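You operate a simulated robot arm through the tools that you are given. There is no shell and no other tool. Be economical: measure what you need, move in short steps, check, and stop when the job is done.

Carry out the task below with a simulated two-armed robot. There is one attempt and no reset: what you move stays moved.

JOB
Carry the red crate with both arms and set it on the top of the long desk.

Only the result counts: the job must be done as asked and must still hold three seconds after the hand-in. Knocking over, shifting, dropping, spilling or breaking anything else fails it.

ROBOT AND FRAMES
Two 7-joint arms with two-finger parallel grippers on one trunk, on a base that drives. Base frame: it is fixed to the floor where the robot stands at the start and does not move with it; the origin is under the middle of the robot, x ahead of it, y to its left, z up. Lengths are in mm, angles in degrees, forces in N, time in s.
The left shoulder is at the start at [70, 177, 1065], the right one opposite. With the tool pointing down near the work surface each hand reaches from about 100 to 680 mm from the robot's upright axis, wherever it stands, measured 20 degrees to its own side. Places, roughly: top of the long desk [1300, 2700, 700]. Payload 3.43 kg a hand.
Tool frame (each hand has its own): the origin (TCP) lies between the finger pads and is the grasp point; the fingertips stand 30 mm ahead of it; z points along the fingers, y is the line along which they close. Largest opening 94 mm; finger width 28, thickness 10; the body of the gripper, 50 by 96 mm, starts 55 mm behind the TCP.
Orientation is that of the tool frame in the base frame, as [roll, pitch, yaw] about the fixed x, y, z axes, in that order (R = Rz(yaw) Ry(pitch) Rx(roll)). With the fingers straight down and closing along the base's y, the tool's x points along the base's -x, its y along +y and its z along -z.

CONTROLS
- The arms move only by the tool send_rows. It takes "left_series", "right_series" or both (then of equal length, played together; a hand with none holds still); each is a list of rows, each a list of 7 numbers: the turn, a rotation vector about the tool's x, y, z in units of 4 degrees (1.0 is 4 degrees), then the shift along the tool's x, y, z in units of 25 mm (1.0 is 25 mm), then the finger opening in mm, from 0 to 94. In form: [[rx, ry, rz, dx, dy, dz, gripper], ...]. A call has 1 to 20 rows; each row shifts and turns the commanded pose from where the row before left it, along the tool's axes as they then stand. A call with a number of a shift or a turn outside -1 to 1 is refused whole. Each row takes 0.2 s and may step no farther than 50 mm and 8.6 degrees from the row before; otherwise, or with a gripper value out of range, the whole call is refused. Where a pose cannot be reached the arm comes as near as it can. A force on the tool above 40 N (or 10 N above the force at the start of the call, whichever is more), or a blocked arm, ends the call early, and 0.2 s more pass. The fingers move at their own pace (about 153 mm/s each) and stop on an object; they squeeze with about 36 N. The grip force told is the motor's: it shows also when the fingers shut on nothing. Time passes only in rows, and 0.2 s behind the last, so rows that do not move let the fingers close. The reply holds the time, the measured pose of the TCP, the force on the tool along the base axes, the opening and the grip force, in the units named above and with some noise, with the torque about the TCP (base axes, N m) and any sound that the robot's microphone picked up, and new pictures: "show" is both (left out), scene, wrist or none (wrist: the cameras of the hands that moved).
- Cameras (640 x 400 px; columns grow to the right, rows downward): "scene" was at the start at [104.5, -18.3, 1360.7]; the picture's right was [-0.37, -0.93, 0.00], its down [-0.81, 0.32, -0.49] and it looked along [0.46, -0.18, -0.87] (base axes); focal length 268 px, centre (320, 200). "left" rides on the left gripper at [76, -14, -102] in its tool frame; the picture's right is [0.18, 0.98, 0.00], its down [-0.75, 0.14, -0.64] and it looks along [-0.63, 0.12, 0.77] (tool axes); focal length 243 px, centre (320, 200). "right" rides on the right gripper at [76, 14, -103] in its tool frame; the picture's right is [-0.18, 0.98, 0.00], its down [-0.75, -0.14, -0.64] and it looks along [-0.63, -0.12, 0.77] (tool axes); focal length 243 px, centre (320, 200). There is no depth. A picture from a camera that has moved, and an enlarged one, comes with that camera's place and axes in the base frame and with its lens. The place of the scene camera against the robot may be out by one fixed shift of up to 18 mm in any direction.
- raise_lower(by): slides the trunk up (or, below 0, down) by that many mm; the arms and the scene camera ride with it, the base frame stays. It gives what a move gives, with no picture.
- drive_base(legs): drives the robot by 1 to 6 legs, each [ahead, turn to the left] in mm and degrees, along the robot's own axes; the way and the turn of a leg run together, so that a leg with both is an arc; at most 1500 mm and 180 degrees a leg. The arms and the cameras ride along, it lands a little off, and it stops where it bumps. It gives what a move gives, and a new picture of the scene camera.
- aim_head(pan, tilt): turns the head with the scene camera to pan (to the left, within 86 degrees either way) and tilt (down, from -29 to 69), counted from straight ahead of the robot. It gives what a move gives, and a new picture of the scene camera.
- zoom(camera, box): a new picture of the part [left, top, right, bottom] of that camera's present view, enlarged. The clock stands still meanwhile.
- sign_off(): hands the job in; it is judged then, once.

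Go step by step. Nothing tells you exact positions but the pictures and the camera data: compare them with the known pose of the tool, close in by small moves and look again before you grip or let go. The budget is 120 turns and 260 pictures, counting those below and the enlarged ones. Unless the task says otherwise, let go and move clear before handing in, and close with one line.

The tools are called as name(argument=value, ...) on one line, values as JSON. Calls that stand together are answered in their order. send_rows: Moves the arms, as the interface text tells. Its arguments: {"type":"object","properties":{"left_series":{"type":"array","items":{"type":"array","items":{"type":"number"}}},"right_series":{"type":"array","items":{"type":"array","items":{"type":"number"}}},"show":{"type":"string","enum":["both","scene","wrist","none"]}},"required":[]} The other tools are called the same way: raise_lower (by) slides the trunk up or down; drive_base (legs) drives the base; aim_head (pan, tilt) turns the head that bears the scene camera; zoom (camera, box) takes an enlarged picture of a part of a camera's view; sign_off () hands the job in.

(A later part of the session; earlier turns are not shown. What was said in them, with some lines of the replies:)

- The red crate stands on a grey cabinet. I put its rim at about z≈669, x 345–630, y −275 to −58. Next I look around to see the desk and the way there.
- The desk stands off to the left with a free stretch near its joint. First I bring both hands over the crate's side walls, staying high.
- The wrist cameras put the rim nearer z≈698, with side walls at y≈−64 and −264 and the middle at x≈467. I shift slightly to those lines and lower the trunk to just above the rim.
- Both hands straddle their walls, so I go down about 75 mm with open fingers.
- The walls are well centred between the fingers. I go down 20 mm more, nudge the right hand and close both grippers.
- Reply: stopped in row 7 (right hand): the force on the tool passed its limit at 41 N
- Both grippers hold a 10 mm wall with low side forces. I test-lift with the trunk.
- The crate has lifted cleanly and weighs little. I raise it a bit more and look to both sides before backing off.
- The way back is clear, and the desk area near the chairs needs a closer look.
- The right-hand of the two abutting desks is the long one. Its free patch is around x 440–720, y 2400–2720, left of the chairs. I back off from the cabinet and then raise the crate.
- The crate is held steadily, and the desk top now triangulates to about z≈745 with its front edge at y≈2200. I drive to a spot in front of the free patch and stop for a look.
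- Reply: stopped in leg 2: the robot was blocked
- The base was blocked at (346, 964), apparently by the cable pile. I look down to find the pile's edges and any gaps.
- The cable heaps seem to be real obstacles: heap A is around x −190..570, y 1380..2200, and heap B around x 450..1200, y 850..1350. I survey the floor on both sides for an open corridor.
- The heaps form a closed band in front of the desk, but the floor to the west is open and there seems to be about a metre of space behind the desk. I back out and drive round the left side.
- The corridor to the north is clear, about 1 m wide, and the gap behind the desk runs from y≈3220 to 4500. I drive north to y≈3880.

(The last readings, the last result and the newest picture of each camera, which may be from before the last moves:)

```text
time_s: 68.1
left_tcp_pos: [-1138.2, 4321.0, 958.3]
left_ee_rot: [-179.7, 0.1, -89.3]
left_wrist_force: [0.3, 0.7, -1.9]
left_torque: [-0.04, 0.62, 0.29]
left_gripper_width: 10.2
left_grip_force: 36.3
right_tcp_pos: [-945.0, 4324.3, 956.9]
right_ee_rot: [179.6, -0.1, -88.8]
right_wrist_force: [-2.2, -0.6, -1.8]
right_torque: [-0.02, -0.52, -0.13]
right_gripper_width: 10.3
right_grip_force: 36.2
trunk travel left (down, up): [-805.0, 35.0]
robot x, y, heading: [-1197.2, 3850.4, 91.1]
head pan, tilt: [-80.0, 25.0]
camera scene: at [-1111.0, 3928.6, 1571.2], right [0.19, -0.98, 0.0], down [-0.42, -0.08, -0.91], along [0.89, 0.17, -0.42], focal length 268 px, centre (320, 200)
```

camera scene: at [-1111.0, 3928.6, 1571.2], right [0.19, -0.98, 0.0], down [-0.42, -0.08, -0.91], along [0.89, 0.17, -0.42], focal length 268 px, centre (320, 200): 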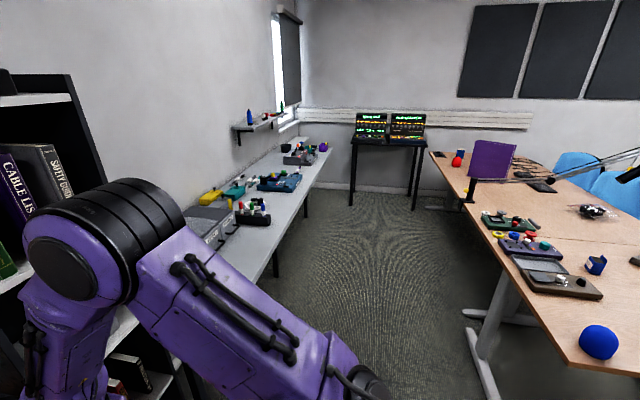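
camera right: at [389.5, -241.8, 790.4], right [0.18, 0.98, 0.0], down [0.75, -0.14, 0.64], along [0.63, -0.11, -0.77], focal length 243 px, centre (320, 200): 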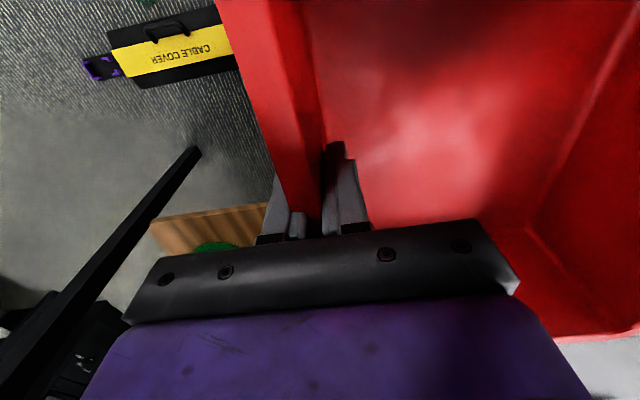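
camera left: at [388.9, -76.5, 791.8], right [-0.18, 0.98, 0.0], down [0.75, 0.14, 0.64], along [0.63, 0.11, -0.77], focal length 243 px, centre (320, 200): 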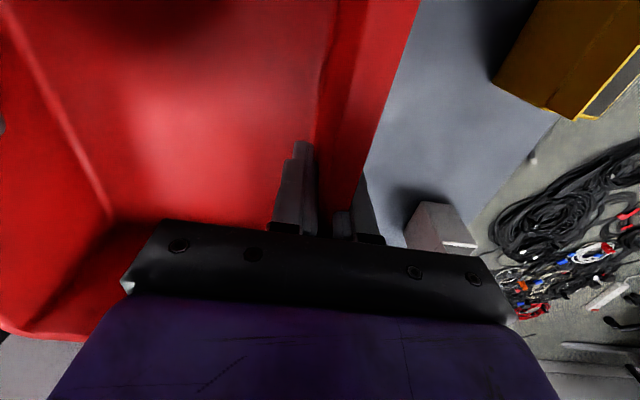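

The crate's front is close to the headphones on the bench ahead, so I back off before turning. First I zoom in on the desk's rear side.

zoom(camera="scene", box=[400, 110, 640, 310])

drive_base(legs=[[-350, 0], [0, -63.6], [760, 0], [0, -27.5]])

aim_head(pan=-40, tilt=30)

```text
2.00 times, centred on (520, 210) of scene
camera zoom: at [-1111.0, 3928.6, 1571.2], right [0.19, -0.98, 0.0], down [-0.42, -0.08, -0.91], along [0.89, 0.17, -0.42], focal length 537 px, centre (-80, 180)
```

zoom: 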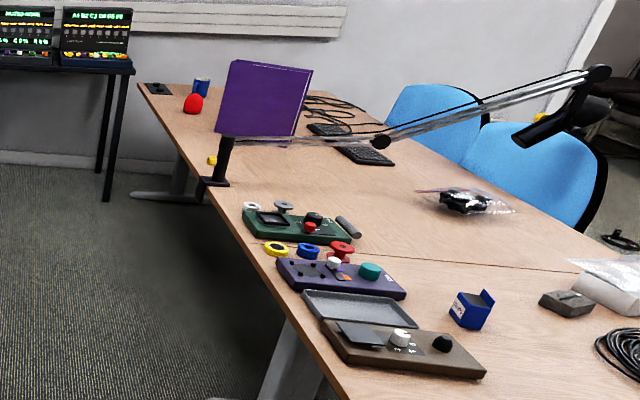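

```text
time_s: 78.2
left_tcp_pos: [-51.0, 3802.1, 958.4]
left_ee_rot: [-179.9, 0.0, -179.8]
left_wrist_force: [0.8, -1.7, -2.6]
left_torque: [0.59, 0.11, 0.31]
left_gripper_width: 10.4
left_grip_force: 36.0
right_tcp_pos: [-49.9, 3609.8, 957.7]
right_ee_rot: [179.7, -0.1, -179.4]
right_wrist_force: [-0.3, 2.3, -1.8]
right_torque: [-0.5, -0.07, -0.13]
right_gripper_width: 10.4
right_grip_force: 35.6
trunk travel left (down, up): [-805.0, 35.0]
robot x, y, heading: [-519.5, 3861.1, 0.3]
head pan, tilt: [-80.0, 25.0]
camera scene: at [-457.2, 3777.7, 1571.2], right [-0.98, -0.18, 0.0], down [-0.08, 0.42, -0.91], along [0.16, -0.89, -0.42], focal length 268 px, centre (320, 200)
```

scene: 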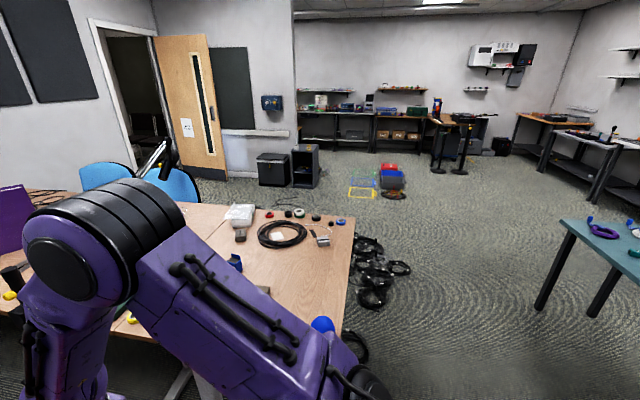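

```text
time_s: 79.3
left_tcp_pos: [-51.3, 3802.6, 958.8]
left_ee_rot: [-179.7, 0.1, -179.9]
left_wrist_force: [0.1, -1.1, -2.0]
left_torque: [0.55, 0.01, 0.27]
left_gripper_width: 10.3
left_grip_force: 36.0
right_tcp_pos: [-50.2, 3609.4, 957.5]
right_ee_rot: [179.7, -0.1, -179.4]
right_wrist_force: [-0.2, 0.3, -2.5]
right_torque: [-0.52, 0.02, -0.13]
right_gripper_width: 10.2
right_grip_force: 36.0
trunk travel left (down, up): [-805.0, 35.0]
robot x, y, heading: [-514.4, 3858.3, 0.7]
head pan, tilt: [-40.0, 30.0]
camera scene: at [-404.5, 3810.4, 1563.2], right [-0.64, -0.77, 0.0], down [-0.39, 0.32, -0.87], along [0.67, -0.55, -0.5], focal length 268 px, centre (320, 200)
```

scene: 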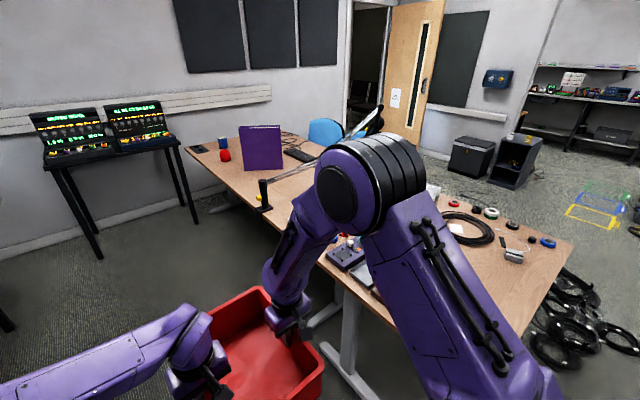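

Behind the desk the free patch is around x 990–1200, y 2880–3200, between the mic clamp at x≈825 and the purple panel at about (1220–1420, 2840–3070). I drive east along the corridor to x≈1250.

drive_base(legs=[[0, -2.6], [900, 0]])

aim_head(pan=-55, tilt=45)

aim_head(pan=15, tilt=40)

```text
time_s: 84.4
left_tcp_pos: [841.5, 3745.7, 959.2]
left_ee_rot: [-179.8, 0.1, 177.5]
left_wrist_force: [0.4, -1.5, -3.3]
left_torque: [0.59, 0.02, 0.3]
left_gripper_width: 10.5
left_grip_force: 36.5
right_tcp_pos: [833.3, 3551.3, 958.5]
right_ee_rot: [179.7, -0.1, 177.9]
right_wrist_force: [-0.4, 1.0, -2.2]
right_torque: [-0.5, 0.03, -0.13]
right_gripper_width: 10.3
right_grip_force: 36.2
trunk travel left (down, up): [-805.0, 35.0]
robot x, y, heading: [378.0, 3826.2, -2.3]
head pan, tilt: [-40.0, 30.0]
camera scene: at [488.9, 3769.2, 1563.2], right [-0.67, -0.74, 0.0], down [-0.37, 0.34, -0.87], along [0.64, -0.58, -0.5], focal length 268 px, centre (320, 200)
```

scene: 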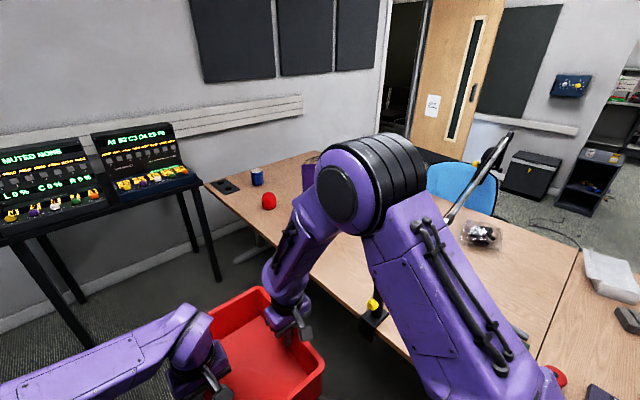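

```text
time_s: 85.2
left_tcp_pos: [841.6, 3744.9, 958.3]
left_ee_rot: [-179.8, 0.0, 177.5]
left_wrist_force: [-0.5, -0.4, -2.2]
left_torque: [0.51, 0.09, 0.24]
left_gripper_width: 10.5
left_grip_force: 36.1
right_tcp_pos: [834.8, 3551.8, 957.5]
right_ee_rot: [179.6, -0.1, 177.9]
right_wrist_force: [0.1, 1.4, -2.6]
right_torque: [-0.54, 0.0, -0.19]
right_gripper_width: 10.3
right_grip_force: 36.2
trunk travel left (down, up): [-805.0, 35.0]
robot x, y, heading: [378.7, 3827.6, -2.5]
head pan, tilt: [-55.0, 45.0]
camera scene: at [466.9, 3761.7, 1540.6], right [-0.84, -0.54, 0.0], down [-0.38, 0.59, -0.71], along [0.38, -0.6, -0.71], focal length 268 px, centre (320, 200)
```

scene: 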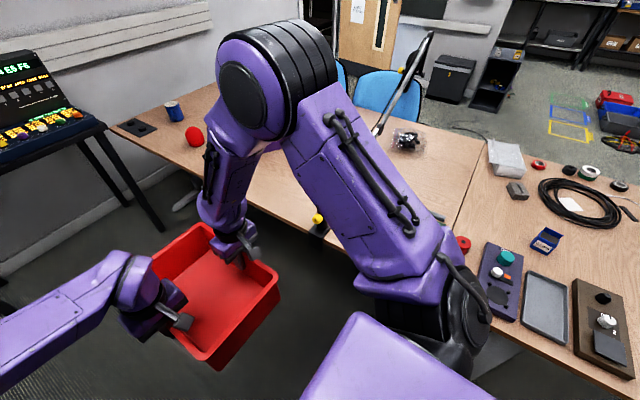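

```text
time_s: 86.6
left_tcp_pos: [841.7, 3745.3, 959.0]
left_ee_rot: [-179.7, 0.0, 177.4]
left_wrist_force: [0.9, -1.7, -3.1]
left_torque: [0.56, -0.05, 0.3]
left_gripper_width: 10.3
left_grip_force: 35.8
right_tcp_pos: [835.6, 3552.1, 958.0]
right_ee_rot: [179.7, -0.2, 177.9]
right_wrist_force: [-0.7, 0.9, -2.4]
right_torque: [-0.48, 0.09, -0.14]
right_gripper_width: 10.2
right_grip_force: 36.4
trunk travel left (down, up): [-805.0, 35.0]
robot x, y, heading: [379.7, 3822.5, -2.4]
head pan, tilt: [15.0, 40.0]
camera scene: at [505.5, 3848.6, 1547.8], right [0.22, -0.98, 0.0], down [-0.63, -0.14, -0.77], along [0.75, 0.17, -0.64], focal length 268 px, centre (320, 200)
```

scene: 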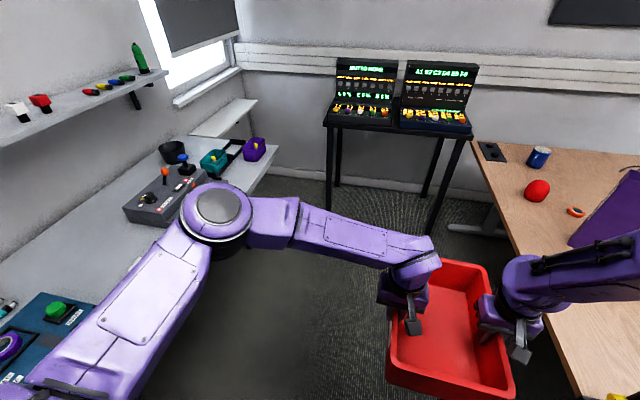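

The way on is clear, with the monitor table starting at about x≈2050. I drive on to x≈1250 and turn to face the desk.

drive_base(legs=[[870, 0], [0, -87.6]])

aim_head(pan=0, tilt=45)

aim_head(pan=-30, tilt=50)

```text
time_s: 94.9
left_tcp_pos: [1183.4, 3324.6, 958.5]
left_ee_rot: [-179.8, -0.1, 89.9]
left_wrist_force: [-1.3, -0.7, -2.6]
left_torque: [0.0, -0.59, 0.25]
left_gripper_width: 10.1
left_grip_force: 35.7
right_tcp_pos: [988.1, 3325.5, 956.6]
right_ee_rot: [179.8, -0.1, 90.3]
right_wrist_force: [2.1, 1.1, -1.3]
right_torque: [0.04, 0.52, -0.18]
right_gripper_width: 10.2
right_grip_force: 35.8
trunk travel left (down, up): [-805.0, 35.0]
robot x, y, heading: [1240.2, 3794.0, -89.8]
head pan, tilt: [15.0, 40.0]
camera scene: at [1258.9, 3664.0, 1547.8], right [-0.97, -0.26, 0.0], down [-0.17, 0.62, -0.77], along [0.2, -0.74, -0.64], focal length 268 px, centre (320, 200)
```

scene: 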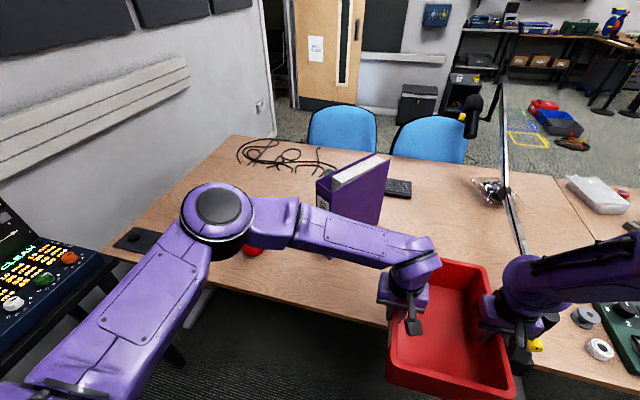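

```text
time_s: 95.7
left_tcp_pos: [1181.9, 3326.8, 958.5]
left_ee_rot: [-179.8, 0.0, 89.9]
left_wrist_force: [0.1, -0.8, -2.5]
left_torque: [0.06, -0.53, 0.27]
left_gripper_width: 10.5
left_grip_force: 36.2
right_tcp_pos: [988.3, 3323.9, 958.3]
right_ee_rot: [179.7, -0.1, 90.3]
right_wrist_force: [1.0, 0.7, -2.0]
right_torque: [0.03, 0.57, -0.16]
right_gripper_width: 10.5
right_grip_force: 36.3
trunk travel left (down, up): [-805.0, 35.0]
robot x, y, heading: [1246.1, 3793.3, -89.9]
head pan, tilt: [0.0, 45.0]
camera scene: at [1236.7, 3664.8, 1540.6], right [-1.0, 0.0, 0.0], down [0.0, 0.71, -0.71], along [0.0, -0.71, -0.71], focal length 268 px, centre (320, 200)
```

scene: 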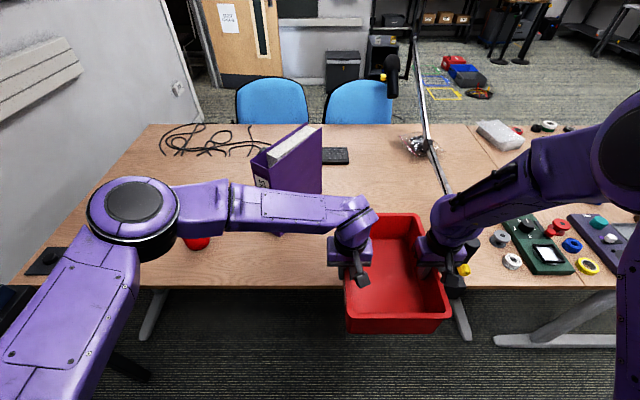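

```text
time_s: 96.6
left_tcp_pos: [1181.5, 3325.6, 958.8]
left_ee_rot: [-179.8, 0.0, 89.9]
left_wrist_force: [-1.7, -0.6, -2.7]
left_torque: [-0.02, -0.55, 0.24]
left_gripper_width: 10.3
left_grip_force: 36.5
right_tcp_pos: [988.6, 3324.5, 957.5]
right_ee_rot: [179.7, -0.1, 90.2]
right_wrist_force: [0.8, 0.7, -1.0]
right_torque: [0.11, 0.49, -0.14]
right_gripper_width: 10.2
right_grip_force: 36.6
trunk travel left (down, up): [-805.0, 35.0]
robot x, y, heading: [1243.3, 3789.3, -89.7]
head pan, tilt: [-30.0, 50.0]
camera scene: at [1198.4, 3679.3, 1533.7], right [-0.87, 0.5, 0.0], down [0.38, 0.66, -0.64], along [-0.32, -0.56, -0.77], focal length 268 px, centre (320, 200)
```

scene: 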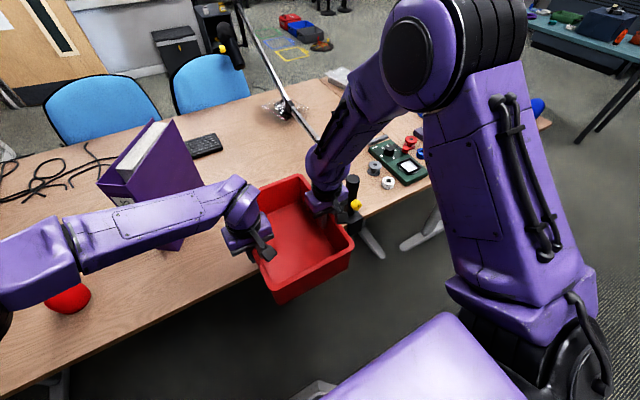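

The binder at about (1229–1405, 2810–3040) is tall, so the left forearm must stay behind it. I extend both arms ahead together by 120 mm here in the open and check the elbow.

send_rows(left_series=[[0, 0, 0, -0.4, 0, 0, 0], [0, 0, 0, -0.4, 0, 0, 0], [0, 0, 0, -0.4, 0, 0, 0], [0, 0, 0, -0.4, 0, 0, 0], [0, 0, 0, -0.4, 0, 0, 0], [0, 0, 0, -0.4, 0, 0, 0], [0, 0, 0, -0.4, 0, 0, 0], [0, 0, 0, -0.4, 0, 0, 0], [0, 0, 0, -0.4, 0, 0, 0], [0, 0, 0, -0.4, 0, 0, 0], [0, 0, 0, -0.4, 0, 0, 0], [0, 0, 0, -0.4, 0, 0, 0]], right_series=[[0, 0, 0, -0.4, 0, 0, 0], [0, 0, 0, -0.4, 0, 0, 0], [0, 0, 0, -0.4, 0, 0, 0], [0, 0, 0, -0.4, 0, 0, 0], [0, 0, 0, -0.4, 0, 0, 0], [0, 0, 0, -0.4, 0, 0, 0], [0, 0, 0, -0.4, 0, 0, 0], [0, 0, 0, -0.4, 0, 0, 0], [0, 0, 0, -0.4, 0, 0, 0], [0, 0, 0, -0.4, 0, 0, 0], [0, 0, 0, -0.4, 0, 0, 0], [0, 0, 0, -0.4, 0, 0, 0]], show="none")

aim_head(pan=0, tilt=50)

```text
time_s: 99.2
left_tcp_pos: [1181.6, 3204.0, 958.7]
left_ee_rot: [-180.0, 0.0, 89.8]
left_wrist_force: [10.8, 0.3, -4.7]
left_torque: [0.09, -0.51, 0.09]
left_gripper_width: 10.3
left_grip_force: 35.7
right_tcp_pos: [987.7, 3203.6, 956.7]
right_ee_rot: [179.6, -0.1, 90.3]
right_wrist_force: [-10.7, -0.6, 0.0]
right_torque: [-0.02, 0.1, -0.21]
right_gripper_width: 10.3
right_grip_force: 36.2
trunk travel left (down, up): [-805.0, 35.0]
robot x, y, heading: [1243.9, 3789.9, -90.1]
head pan, tilt: [-30.0, 50.0]
```

```text
time_s: 100.2
left_tcp_pos: [1183.6, 3204.8, 958.4]
left_ee_rot: [-179.9, 0.0, 89.9]
left_wrist_force: [14.0, 0.4, -5.1]
left_torque: [0.08, -0.51, 0.14]
left_gripper_width: 10.4
left_grip_force: 36.4
right_tcp_pos: [987.2, 3204.5, 958.6]
right_ee_rot: [179.8, 0.0, 90.4]
right_wrist_force: [-14.2, -0.2, 0.5]
right_torque: [0.0, -0.11, -0.23]
right_gripper_width: 10.0
right_grip_force: 35.8
trunk travel left (down, up): [-805.0, 35.0]
robot x, y, heading: [1244.5, 3792.7, -89.8]
head pan, tilt: [0.0, 50.0]
camera scene: at [1236.6, 3669.0, 1533.7], right [-1.0, 0.0, 0.0], down [0.0, 0.77, -0.64], along [0.0, -0.64, -0.77], focal length 268 px, centre (320, 200)
```

scene: 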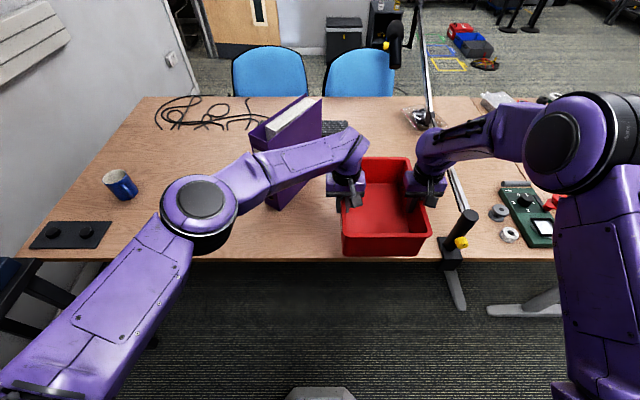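

With the arms extended, the elbows sit well behind the binder and above the mic boom. I shift 15 mm west, easing the squeeze by 2 mm, and then drive forward.

send_rows(left_series=[[0, 0, 0, 0, -0.28, 0, 0], [0, 0, 0, 0, -0.28, 0, 0], [0, 0, 0, 0, 0, 0, 0]], right_series=[[0, 0, 0, 0, -0.32, 0, 0], [0, 0, 0, 0, -0.32, 0, 0], [0, 0, 0, 0, 0, 0, 0]], show="none")

drive_base(legs=[[130, 0]])

aim_head(pan=0, tilt=60)

```text
time_s: 101.0
left_tcp_pos: [1168.2, 3205.3, 957.6]
left_ee_rot: [-179.8, 0.0, 89.8]
left_wrist_force: [6.5, 0.0, -5.3]
left_torque: [-0.11, -0.84, 0.21]
left_gripper_width: 10.4
left_grip_force: 36.0
right_tcp_pos: [973.1, 3204.8, 956.6]
right_ee_rot: [179.7, -0.1, 90.3]
right_wrist_force: [-6.3, 0.0, 1.7]
right_torque: [0.17, 0.03, -0.09]
right_gripper_width: 10.2
right_grip_force: 36.4
trunk travel left (down, up): [-805.0, 35.0]
robot x, y, heading: [1244.1, 3791.0, -90.1]
head pan, tilt: [0.0, 50.0]
```

```text
time_s: 102.3
left_tcp_pos: [1168.3, 3075.9, 959.8]
left_ee_rot: [-179.8, 0.2, 89.9]
left_wrist_force: [-1.8, -1.3, -5.7]
left_torque: [0.02, -0.92, 0.25]
left_gripper_width: 10.1
left_grip_force: 35.7
right_tcp_pos: [972.7, 3076.4, 957.8]
right_ee_rot: [179.8, 0.0, 90.3]
right_wrist_force: [1.4, 1.2, 2.3]
right_torque: [-0.03, 0.22, -0.09]
right_gripper_width: 10.1
right_grip_force: 35.8
trunk travel left (down, up): [-805.0, 35.0]
robot x, y, heading: [1243.3, 3661.8, -89.9]
head pan, tilt: [0.0, 50.0]
camera scene: at [1237.1, 3540.6, 1533.9], right [-1.0, 0.0, 0.0], down [0.0, 0.77, -0.64], along [0.0, -0.64, -0.77], focal length 268 px, centre (320, 200)
```

scene: 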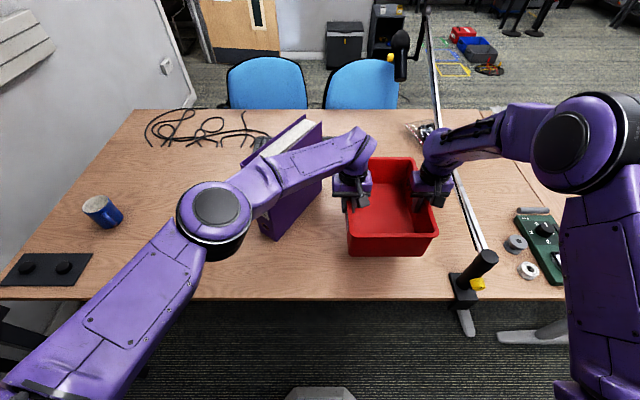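

```text
time_s: 103.0
left_tcp_pos: [1166.9, 3074.5, 957.1]
left_ee_rot: [-179.7, 0.1, 89.9]
left_wrist_force: [-2.0, -1.0, -4.8]
left_torque: [-0.01, -0.88, 0.25]
left_gripper_width: 10.3
left_grip_force: 35.8
right_tcp_pos: [973.7, 3073.3, 956.5]
right_ee_rot: [179.6, -0.1, 90.3]
right_wrist_force: [1.2, 0.8, 1.0]
right_torque: [0.11, 0.32, -0.03]
right_gripper_width: 10.2
right_grip_force: 36.3
trunk travel left (down, up): [-805.0, 35.0]
robot x, y, heading: [1244.2, 3662.6, -89.9]
head pan, tilt: [0.0, 60.0]
camera scene: at [1236.8, 3547.8, 1521.0], right [-1.0, 0.0, 0.0], down [0.0, 0.87, -0.5], along [0.0, -0.5, -0.87], focal length 268 px, centre (320, 200)
```

scene: 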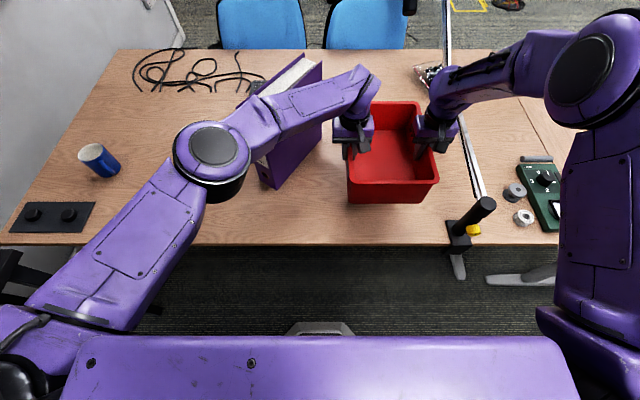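

The crate hovers over a clear patch, with its near side about 40 mm inside the desk edge. I lower it by the trunk first.

raise_lower(by=-60)

send_rows(left_series=[[0, 0, 0, 0, 0, 0, 0]], right_series=[[0, 0, 0, 0, 0, 0, 0]])

```text
time_s: 104.0
left_tcp_pos: [1167.4, 3075.6, 899.8]
left_ee_rot: [-179.8, 0.1, 89.9]
left_wrist_force: [-1.5, -1.4, -6.2]
left_torque: [-0.01, -0.91, 0.25]
left_gripper_width: 10.5
left_grip_force: 36.3
right_tcp_pos: [973.5, 3074.8, 898.1]
right_ee_rot: [179.7, -0.1, 90.2]
right_wrist_force: [2.5, 0.4, 1.8]
right_torque: [0.1, 0.26, 0.0]
right_gripper_width: 10.2
right_grip_force: 36.3
trunk travel left (down, up): [-745.0, 95.0]
robot x, y, heading: [1244.3, 3661.4, -89.8]
head pan, tilt: [0.0, 60.0]
```

```text
time_s: 104.4
left_tcp_pos: [1168.3, 3075.3, 898.0]
left_ee_rot: [-179.8, 0.0, 90.0]
left_wrist_force: [-1.2, -0.5, -5.3]
left_torque: [0.03, -0.91, 0.22]
left_gripper_width: 10.2
left_grip_force: 36.6
right_tcp_pos: [974.0, 3074.2, 896.2]
right_ee_rot: [179.7, 0.0, 90.3]
right_wrist_force: [1.2, 0.5, 0.9]
right_torque: [0.0, 0.25, -0.1]
right_gripper_width: 10.3
right_grip_force: 36.4
trunk travel left (down, up): [-745.0, 95.0]
robot x, y, heading: [1245.3, 3658.9, -89.9]
head pan, tilt: [0.0, 60.0]
camera scene: at [1236.9, 3548.8, 1461.1], right [-1.0, 0.0, 0.0], down [0.0, 0.87, -0.5], along [0.0, -0.5, -0.87], focal length 268 px, centre (320, 200)
camera right: at [986.4, 3151.5, 1000.0], right [0.98, -0.18, 0.0], down [-0.14, -0.76, 0.64], along [-0.11, -0.63, -0.77], focal length 243 px, centre (320, 200)
camera left: at [1153.6, 3151.2, 1001.8], right [0.98, 0.18, 0.0], down [0.14, -0.75, 0.64], along [0.11, -0.63, -0.77], focal length 243 px, centre (320, 200)
```

scene: 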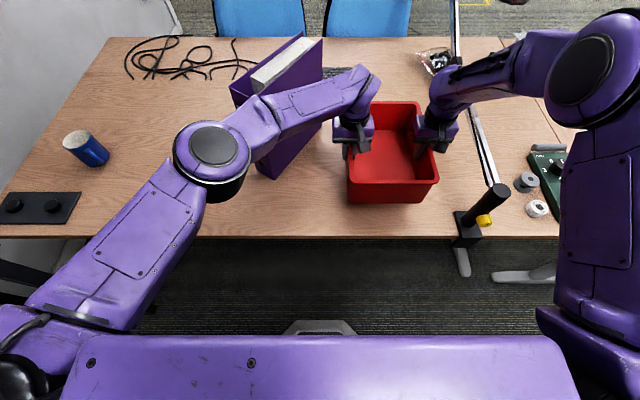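
right: 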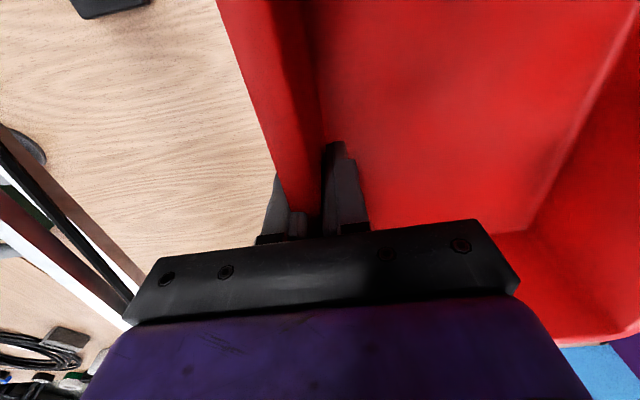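
left: 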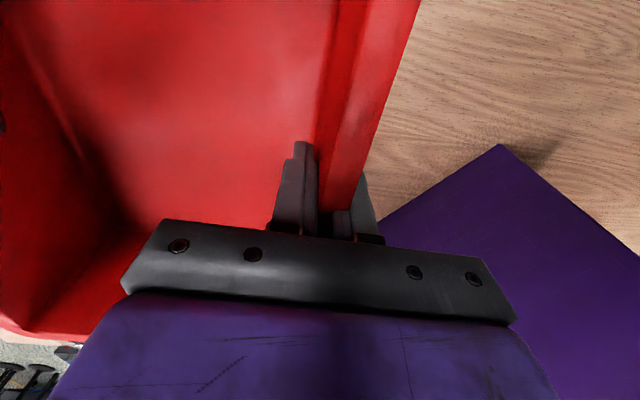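

There is good clearance to both the binder and the boom. I lower a further 35 mm, then continue in small arm steps.

raise_lower(by=-30)

send_rows(left_series=[[0, 0, 0, 0, 0, 0.2, 0], [0, 0, 0, 0, 0, 0.2, 0], [0, 0, 0, 0, 0, 0.2, 0]], right_series=[[0, 0, 0, 0, 0, 0.2, 0], [0, 0, 0, 0, 0, 0.2, 0], [0, 0, 0, 0, 0, 0.2, 0]], show="scene")

```text
time_s: 105.1
left_tcp_pos: [1168.1, 3075.4, 868.9]
left_ee_rot: [-179.8, 0.0, 89.9]
left_wrist_force: [-1.1, -0.4, -5.2]
left_torque: [0.08, -0.91, 0.23]
left_gripper_width: 10.5
left_grip_force: 36.3
right_tcp_pos: [973.8, 3074.9, 866.7]
right_ee_rot: [179.7, -0.1, 90.3]
right_wrist_force: [1.6, 1.1, 1.1]
right_torque: [-0.01, 0.25, -0.08]
right_gripper_width: 10.3
right_grip_force: 35.7
trunk travel left (down, up): [-715.0, 125.0]
robot x, y, heading: [1244.4, 3659.5, -89.9]
head pan, tilt: [0.0, 60.0]
```

```text
time_s: 105.9
left_tcp_pos: [1167.3, 3074.0, 854.6]
left_ee_rot: [-179.8, 0.0, 89.8]
left_wrist_force: [-1.5, -1.0, -5.9]
left_torque: [-0.12, -0.92, 0.18]
left_gripper_width: 10.3
left_grip_force: 36.4
right_tcp_pos: [973.8, 3073.8, 851.7]
right_ee_rot: [179.7, -0.2, 90.3]
right_wrist_force: [1.3, -0.1, 1.1]
right_torque: [0.21, 0.31, -0.14]
right_gripper_width: 10.2
right_grip_force: 35.9
trunk travel left (down, up): [-715.0, 125.0]
robot x, y, heading: [1245.2, 3661.0, -89.7]
head pan, tilt: [0.0, 60.0]
camera scene: at [1236.8, 3548.5, 1431.1], right [-1.0, 0.0, 0.0], down [0.0, 0.87, -0.5], along [0.0, -0.5, -0.87], focal length 268 px, centre (320, 200)
```

scene: 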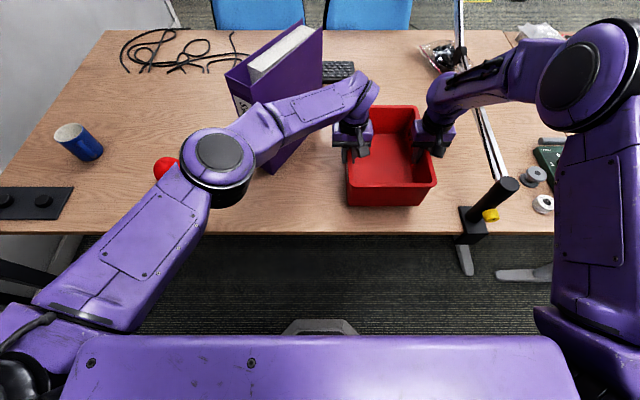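

Still no contact. I continue down in 5 mm steps and watch the vertical force.

send_rows(left_series=[[0, 0, 0, 0, 0, 0.2, 0], [0, 0, 0, 0, 0, 0.2, 0], [0, 0, 0, 0, 0, 0.2, 0], [0, 0, 0, 0, 0, 0.2, 0]], right_series=[[0, 0, 0, 0, 0, 0.2, 0], [0, 0, 0, 0, 0, 0.2, 0], [0, 0, 0, 0, 0, 0.2, 0], [0, 0, 0, 0, 0, 0.2, 0]], show="scene")

```text
time_s: 106.9
left_tcp_pos: [1168.0, 3075.5, 834.8]
left_ee_rot: [-179.8, 0.1, 89.7]
left_wrist_force: [-1.1, -1.4, -4.5]
left_torque: [-0.03, -0.86, 0.24]
left_gripper_width: 10.5
left_grip_force: 35.9
right_tcp_pos: [973.6, 3073.8, 832.4]
right_ee_rot: [179.7, -0.2, 90.4]
right_wrist_force: [0.4, 1.5, 0.7]
right_torque: [0.11, 0.32, -0.11]
right_gripper_width: 10.0
right_grip_force: 36.2
trunk travel left (down, up): [-715.0, 125.0]
robot x, y, heading: [1244.3, 3656.7, -89.7]
head pan, tilt: [0.0, 60.0]
camera scene: at [1236.8, 3548.6, 1431.1], right [-1.0, 0.0, 0.0], down [0.0, 0.87, -0.5], along [0.0, -0.5, -0.87], focal length 268 px, centre (320, 200)
```

scene: 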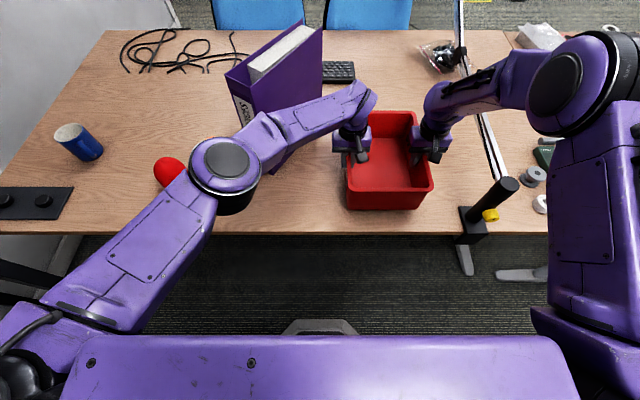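

No contact yet, so I go on down.

send_rows(left_series=[[0, 0, 0, 0, 0, 0.2, 0], [0, 0, 0, 0, 0, 0.2, 0], [0, 0, 0, 0, 0, 0.2, 0]], right_series=[[0, 0, 0, 0, 0, 0.2, 0], [0, 0, 0, 0, 0, 0.2, 0], [0, 0, 0, 0, 0, 0.2, 0]], show="scene")

zoom(camera="scene", box=[300, 80, 540, 260])

```text
time_s: 107.7
left_tcp_pos: [1168.2, 3075.5, 818.1]
left_ee_rot: [-179.8, 0.0, 89.9]
left_wrist_force: [-0.2, -0.6, -5.0]
left_torque: [0.25, -0.95, 0.21]
left_gripper_width: 10.4
left_grip_force: 36.2
right_tcp_pos: [972.7, 3074.9, 816.4]
right_ee_rot: [179.7, -0.2, 90.3]
right_wrist_force: [0.0, 0.1, 1.9]
right_torque: [-0.19, 0.22, -0.13]
right_gripper_width: 10.2
right_grip_force: 36.1
trunk travel left (down, up): [-715.0, 125.0]
robot x, y, heading: [1246.1, 3660.0, -89.6]
head pan, tilt: [0.0, 60.0]
camera scene: at [1236.9, 3548.8, 1431.1], right [-1.0, 0.0, 0.0], down [0.0, 0.87, -0.5], along [0.0, -0.5, -0.87], focal length 268 px, centre (320, 200)
```

scene: 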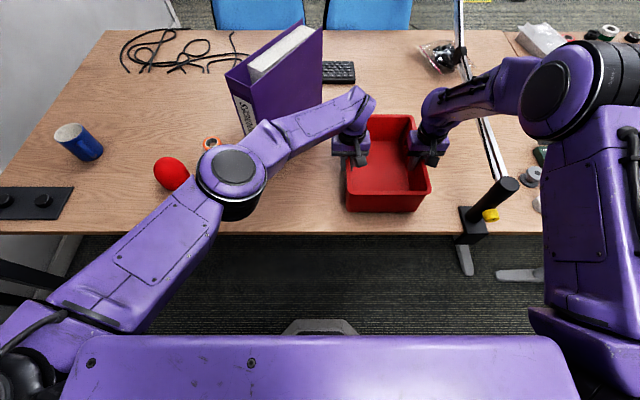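

```text
2.22 times, centred on (420, 170) of scene
camera zoom: at [1236.9, 3548.8, 1431.1], right [-1.0, 0.0, 0.0], down [0.0, 0.87, -0.5], along [0.0, -0.5, -0.87], focal length 597 px, centre (98, 267)
```

zoom: 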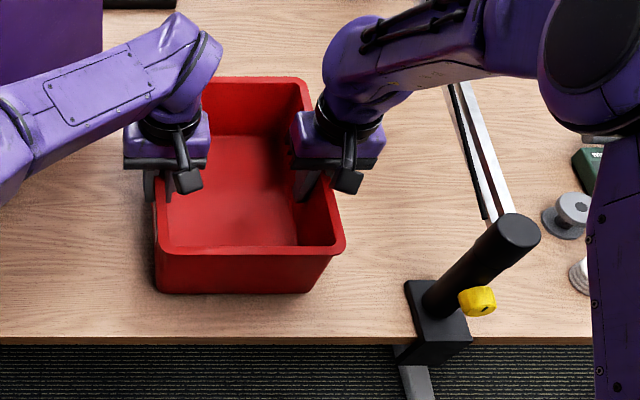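

The crate's bottom is now near the desk, and the right forearm stays about 100 mm above the boom. I keep lowering in small steps until contact.

send_rows(left_series=[[0, 0, 0, 0, 0, 0.12, 0], [0, 0, 0, 0, 0, 0.12, 0], [0, 0, 0, 0, 0, 0.12, 0], [0, 0, 0, 0, 0, 0, 0]], right_series=[[0, 0, 0, 0, 0, 0.12, 0], [0, 0, 0, 0, 0, 0.12, 0], [0, 0, 0, 0, 0, 0.12, 0], [0, 0, 0, 0, 0, 0, 0]], show="none")

zoom(camera="scene", box=[300, 80, 540, 260])

```text
time_s: 108.7
left_tcp_pos: [1167.9, 3075.7, 810.3]
left_ee_rot: [-179.9, 0.2, 89.8]
left_wrist_force: [2.2, -1.1, -4.5]
left_torque: [-0.15, -0.66, 0.28]
left_gripper_width: 10.4
left_grip_force: 36.2
right_tcp_pos: [974.4, 3074.2, 807.7]
right_ee_rot: [179.7, -0.1, 90.3]
right_wrist_force: [-2.5, -0.1, 1.0]
right_torque: [-0.18, 0.38, -0.12]
right_gripper_width: 10.2
right_grip_force: 36.3
trunk travel left (down, up): [-715.0, 125.0]
robot x, y, heading: [1246.9, 3662.6, -90.0]
head pan, tilt: [0.0, 60.0]
```

```text
2.22 times, centred on (420, 170) of scene
camera zoom: at [1237.1, 3549.2, 1431.2], right [-1.0, 0.0, 0.0], down [0.0, 0.87, -0.5], along [0.0, -0.5, -0.87], focal length 597 px, centre (98, 267)
```

zoom: 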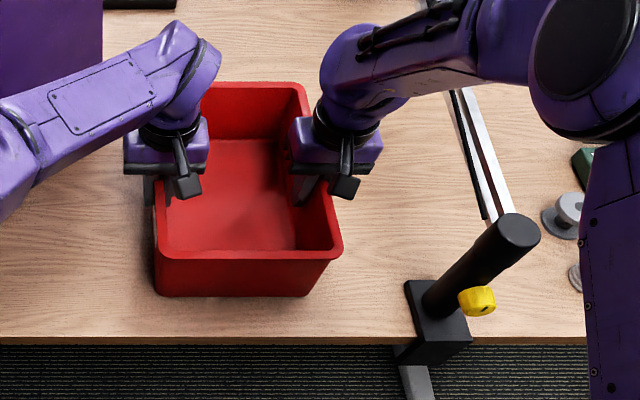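

Still above the surface. I go on down.

send_rows(left_series=[[0, 0, 0, 0, 0, 0.12, 0], [0, 0, 0, 0, 0, 0.12, 0], [0, 0, 0, 0, 0, 0.12, 0], [0, 0, 0, 0, 0, 0.12, 0]], right_series=[[0, 0, 0, 0, 0, 0.12, 0], [0, 0, 0, 0, 0, 0.12, 0], [0, 0, 0, 0, 0, 0.12, 0], [0, 0, 0, 0, 0, 0.12, 0]], show="none")

zoom(camera="scene", box=[300, 80, 540, 260])

```text
time_s: 109.7
left_tcp_pos: [1168.4, 3079.6, 803.4]
left_ee_rot: [-179.7, 0.6, 89.9]
left_wrist_force: [-3.7, -8.5, 35.3]
left_torque: [0.29, -1.42, 0.56]
left_gripper_width: 10.8
left_grip_force: 36.2
right_tcp_pos: [974.6, 3076.2, 802.6]
right_ee_rot: [179.8, 0.6, 90.3]
right_wrist_force: [-3.5, -8.7, 35.4]
right_torque: [0.09, 1.33, -0.13]
right_gripper_width: 10.4
right_grip_force: 36.0
trunk travel left (down, up): [-715.0, 125.0]
robot x, y, heading: [1244.0, 3661.1, -89.8]
head pan, tilt: [0.0, 60.0]
```

```text
2.22 times, centred on (420, 170) of scene
camera zoom: at [1238.7, 3557.8, 1432.4], right [-1.0, 0.0, 0.0], down [0.0, 0.86, -0.51], along [0.0, -0.51, -0.86], focal length 597 px, centre (98, 267)
```

zoom: 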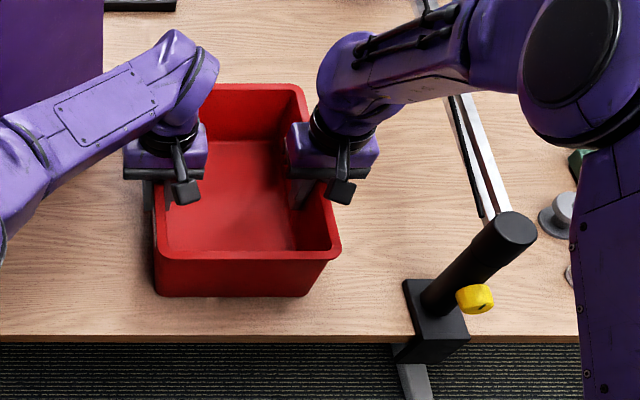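

The crate has touched down with about 35 N on each hand. I relieve the pressure before releasing.

send_rows(left_series=[[0, 0, 0, 0, 0, -0.1, 0], [0, 0, 0, 0, 0, -0.1, 0], [0, 0, 0, 0, 0, 0, 0]], right_series=[[0, 0, 0, 0, 0, -0.1, 0], [0, 0, 0, 0, 0, -0.1, 0], [0, 0, 0, 0, 0, 0, 0]], show="none")

```text
time_s: 110.5
left_tcp_pos: [1168.7, 3078.7, 803.5]
left_ee_rot: [-179.8, 0.1, 90.0]
left_wrist_force: [13.5, 12.0, 13.8]
left_torque: [-0.69, -0.47, -0.02]
left_gripper_width: 10.4
left_grip_force: 35.9
right_tcp_pos: [975.4, 3078.3, 802.5]
right_ee_rot: [179.7, 0.0, 90.4]
right_wrist_force: [-9.3, -8.1, 8.7]
right_torque: [-1.11, 0.46, -0.26]
right_gripper_width: 10.1
right_grip_force: 36.0
trunk travel left (down, up): [-715.0, 125.0]
robot x, y, heading: [1249.9, 3661.0, -89.9]
head pan, tilt: [0.0, 60.0]
```

The load is low now, so I ease a bit more and open both grippers partway.

send_rows(left_series=[[0, 0, 0, 0, 0, -0.06, 0], [0, 0, 0, 0, 0, 0, 20], [0, 0, 0, 0, 0, 0, 50], [0, 0, 0, 0, 0, 0, 50], [0, 0, 0, 0, 0, 0, 50]], right_series=[[0, 0, 0, 0, 0, -0.06, 0], [0, 0, 0, 0, 0, 0, 20], [0, 0, 0, 0, 0, 0, 50], [0, 0, 0, 0, 0, 0, 50], [0, 0, 0, 0, 0, 0, 50]])

```text
time_s: 111.7
left_tcp_pos: [1166.5, 3075.2, 804.3]
left_ee_rot: [-179.8, 0.2, 89.9]
left_wrist_force: [-0.5, -0.9, -0.6]
left_torque: [0.02, 0.01, -0.01]
left_gripper_width: 49.9
left_grip_force: 0.0
right_tcp_pos: [973.8, 3074.8, 803.9]
right_ee_rot: [179.7, -0.1, 90.4]
right_wrist_force: [0.1, -0.7, -0.2]
right_torque: [0.01, -0.01, 0.0]
right_gripper_width: 50.2
right_grip_force: 0.2
trunk travel left (down, up): [-715.0, 125.0]
robot x, y, heading: [1243.6, 3660.5, -89.9]
head pan, tilt: [0.0, 60.0]
camera scene: at [1237.3, 3550.0, 1431.2], right [-1.0, 0.0, 0.0], down [0.0, 0.87, -0.5], along [0.0, -0.5, -0.87], focal length 268 px, centre (320, 200)
camera right: at [987.2, 3152.6, 906.3], right [0.98, -0.18, 0.0], down [-0.14, -0.76, 0.64], along [-0.11, -0.63, -0.77], focal length 243 px, centre (320, 200)
camera left: at [1153.5, 3151.7, 907.8], right [0.98, 0.18, 0.0], down [0.14, -0.75, 0.64], along [0.11, -0.63, -0.77], focal length 243 px, centre (320, 200)
```

scene: 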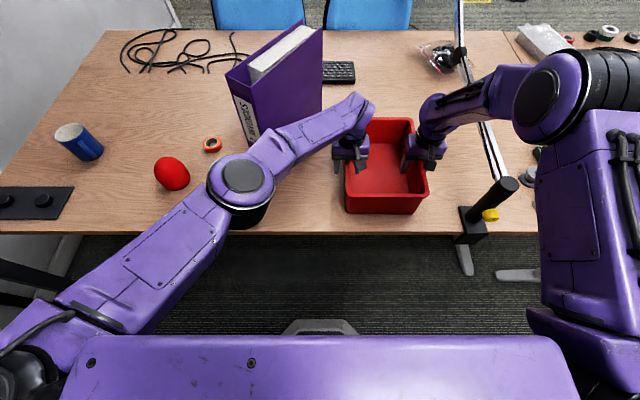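
right: 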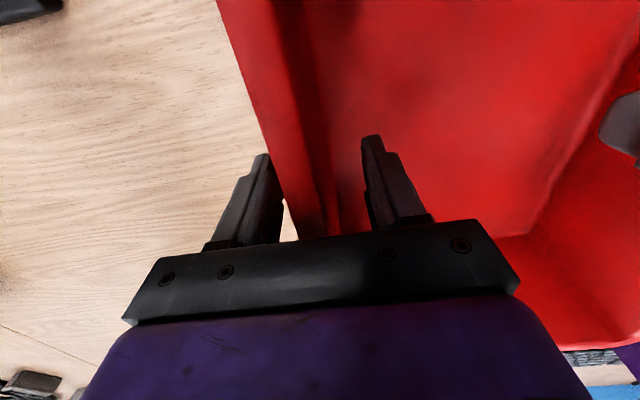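
left: 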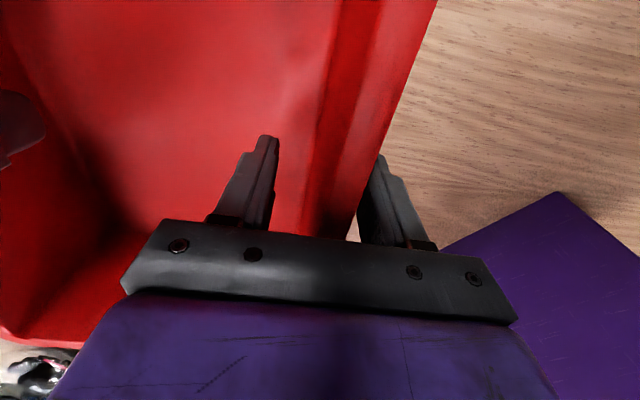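

Both hands are free of the walls and the crate rests on the desk. I raise the trunk straight up and back away.

raise_lower(by=120)

drive_base(legs=[[-150, 0]])

zoom(camera="scene", box=[200, 0, 560, 240])

```text
time_s: 113.2
left_tcp_pos: [1166.0, 3075.8, 923.7]
left_ee_rot: [-179.8, 0.0, 89.9]
left_wrist_force: [-0.2, -0.4, 0.7]
left_torque: [0.03, -0.02, -0.03]
left_gripper_width: 50.2
left_grip_force: 0.0
right_tcp_pos: [974.1, 3073.6, 922.1]
right_ee_rot: [179.6, -0.1, 90.3]
right_wrist_force: [-0.4, -0.2, 0.0]
right_torque: [-0.02, -0.01, -0.02]
right_gripper_width: 49.6
right_grip_force: 0.1
trunk travel left (down, up): [-835.0, 5.0]
robot x, y, heading: [1239.0, 3661.2, -90.0]
head pan, tilt: [0.0, 60.0]
```

```text
time_s: 114.6
left_tcp_pos: [1167.2, 3225.8, 924.7]
left_ee_rot: [-179.8, 0.0, 89.8]
left_wrist_force: [-0.4, -0.3, -0.1]
left_torque: [0.04, -0.03, 0.01]
left_gripper_width: 50.3
left_grip_force: 0.0
right_tcp_pos: [974.2, 3223.4, 922.8]
right_ee_rot: [179.7, -0.2, 90.3]
right_wrist_force: [0.5, -0.2, 1.4]
right_torque: [0.01, 0.01, -0.03]
right_gripper_width: 50.0
right_grip_force: 0.0
trunk travel left (down, up): [-835.0, 5.0]
robot x, y, heading: [1243.0, 3813.4, -89.9]
head pan, tilt: [0.0, 60.0]
camera scene: at [1236.8, 3699.1, 1551.0], right [-1.0, 0.0, 0.0], down [0.0, 0.87, -0.5], along [0.0, -0.5, -0.87], focal length 268 px, centre (320, 200)
```

scene: 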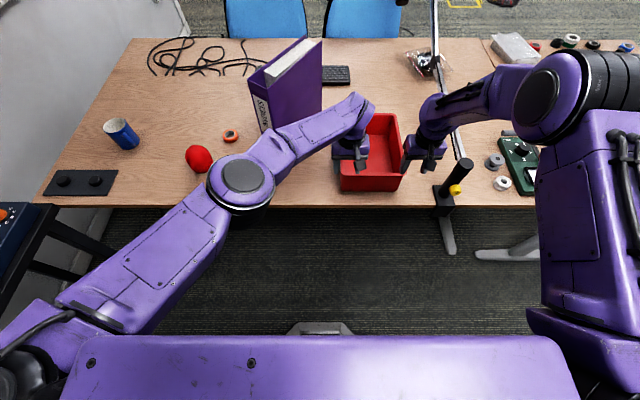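

```text
1.67 times, centred on (380, 120) of scene
camera zoom: at [1236.8, 3699.1, 1551.0], right [-1.0, 0.0, 0.0], down [0.0, 0.87, -0.5], along [0.0, -0.5, -0.87], focal length 448 px, centre (220, 333)
```

zoom: 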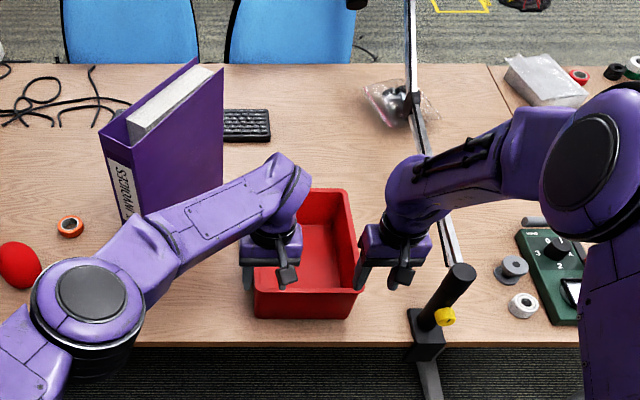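

The crate stands flat on the long desk, inside the back edge. The hands are open and above the rim, and the binder, mic and devices look unmoved in the last view. I hand in.

sign_off()

```text
The job is handed in.
```

The red crate was carried with both arms and set on top of the long desk. The robot let go and moved clear, and nothing else on the desk looked disturbed. On the way the base was stopped once, apparently by a cable heap on the floor, and I drove round it.
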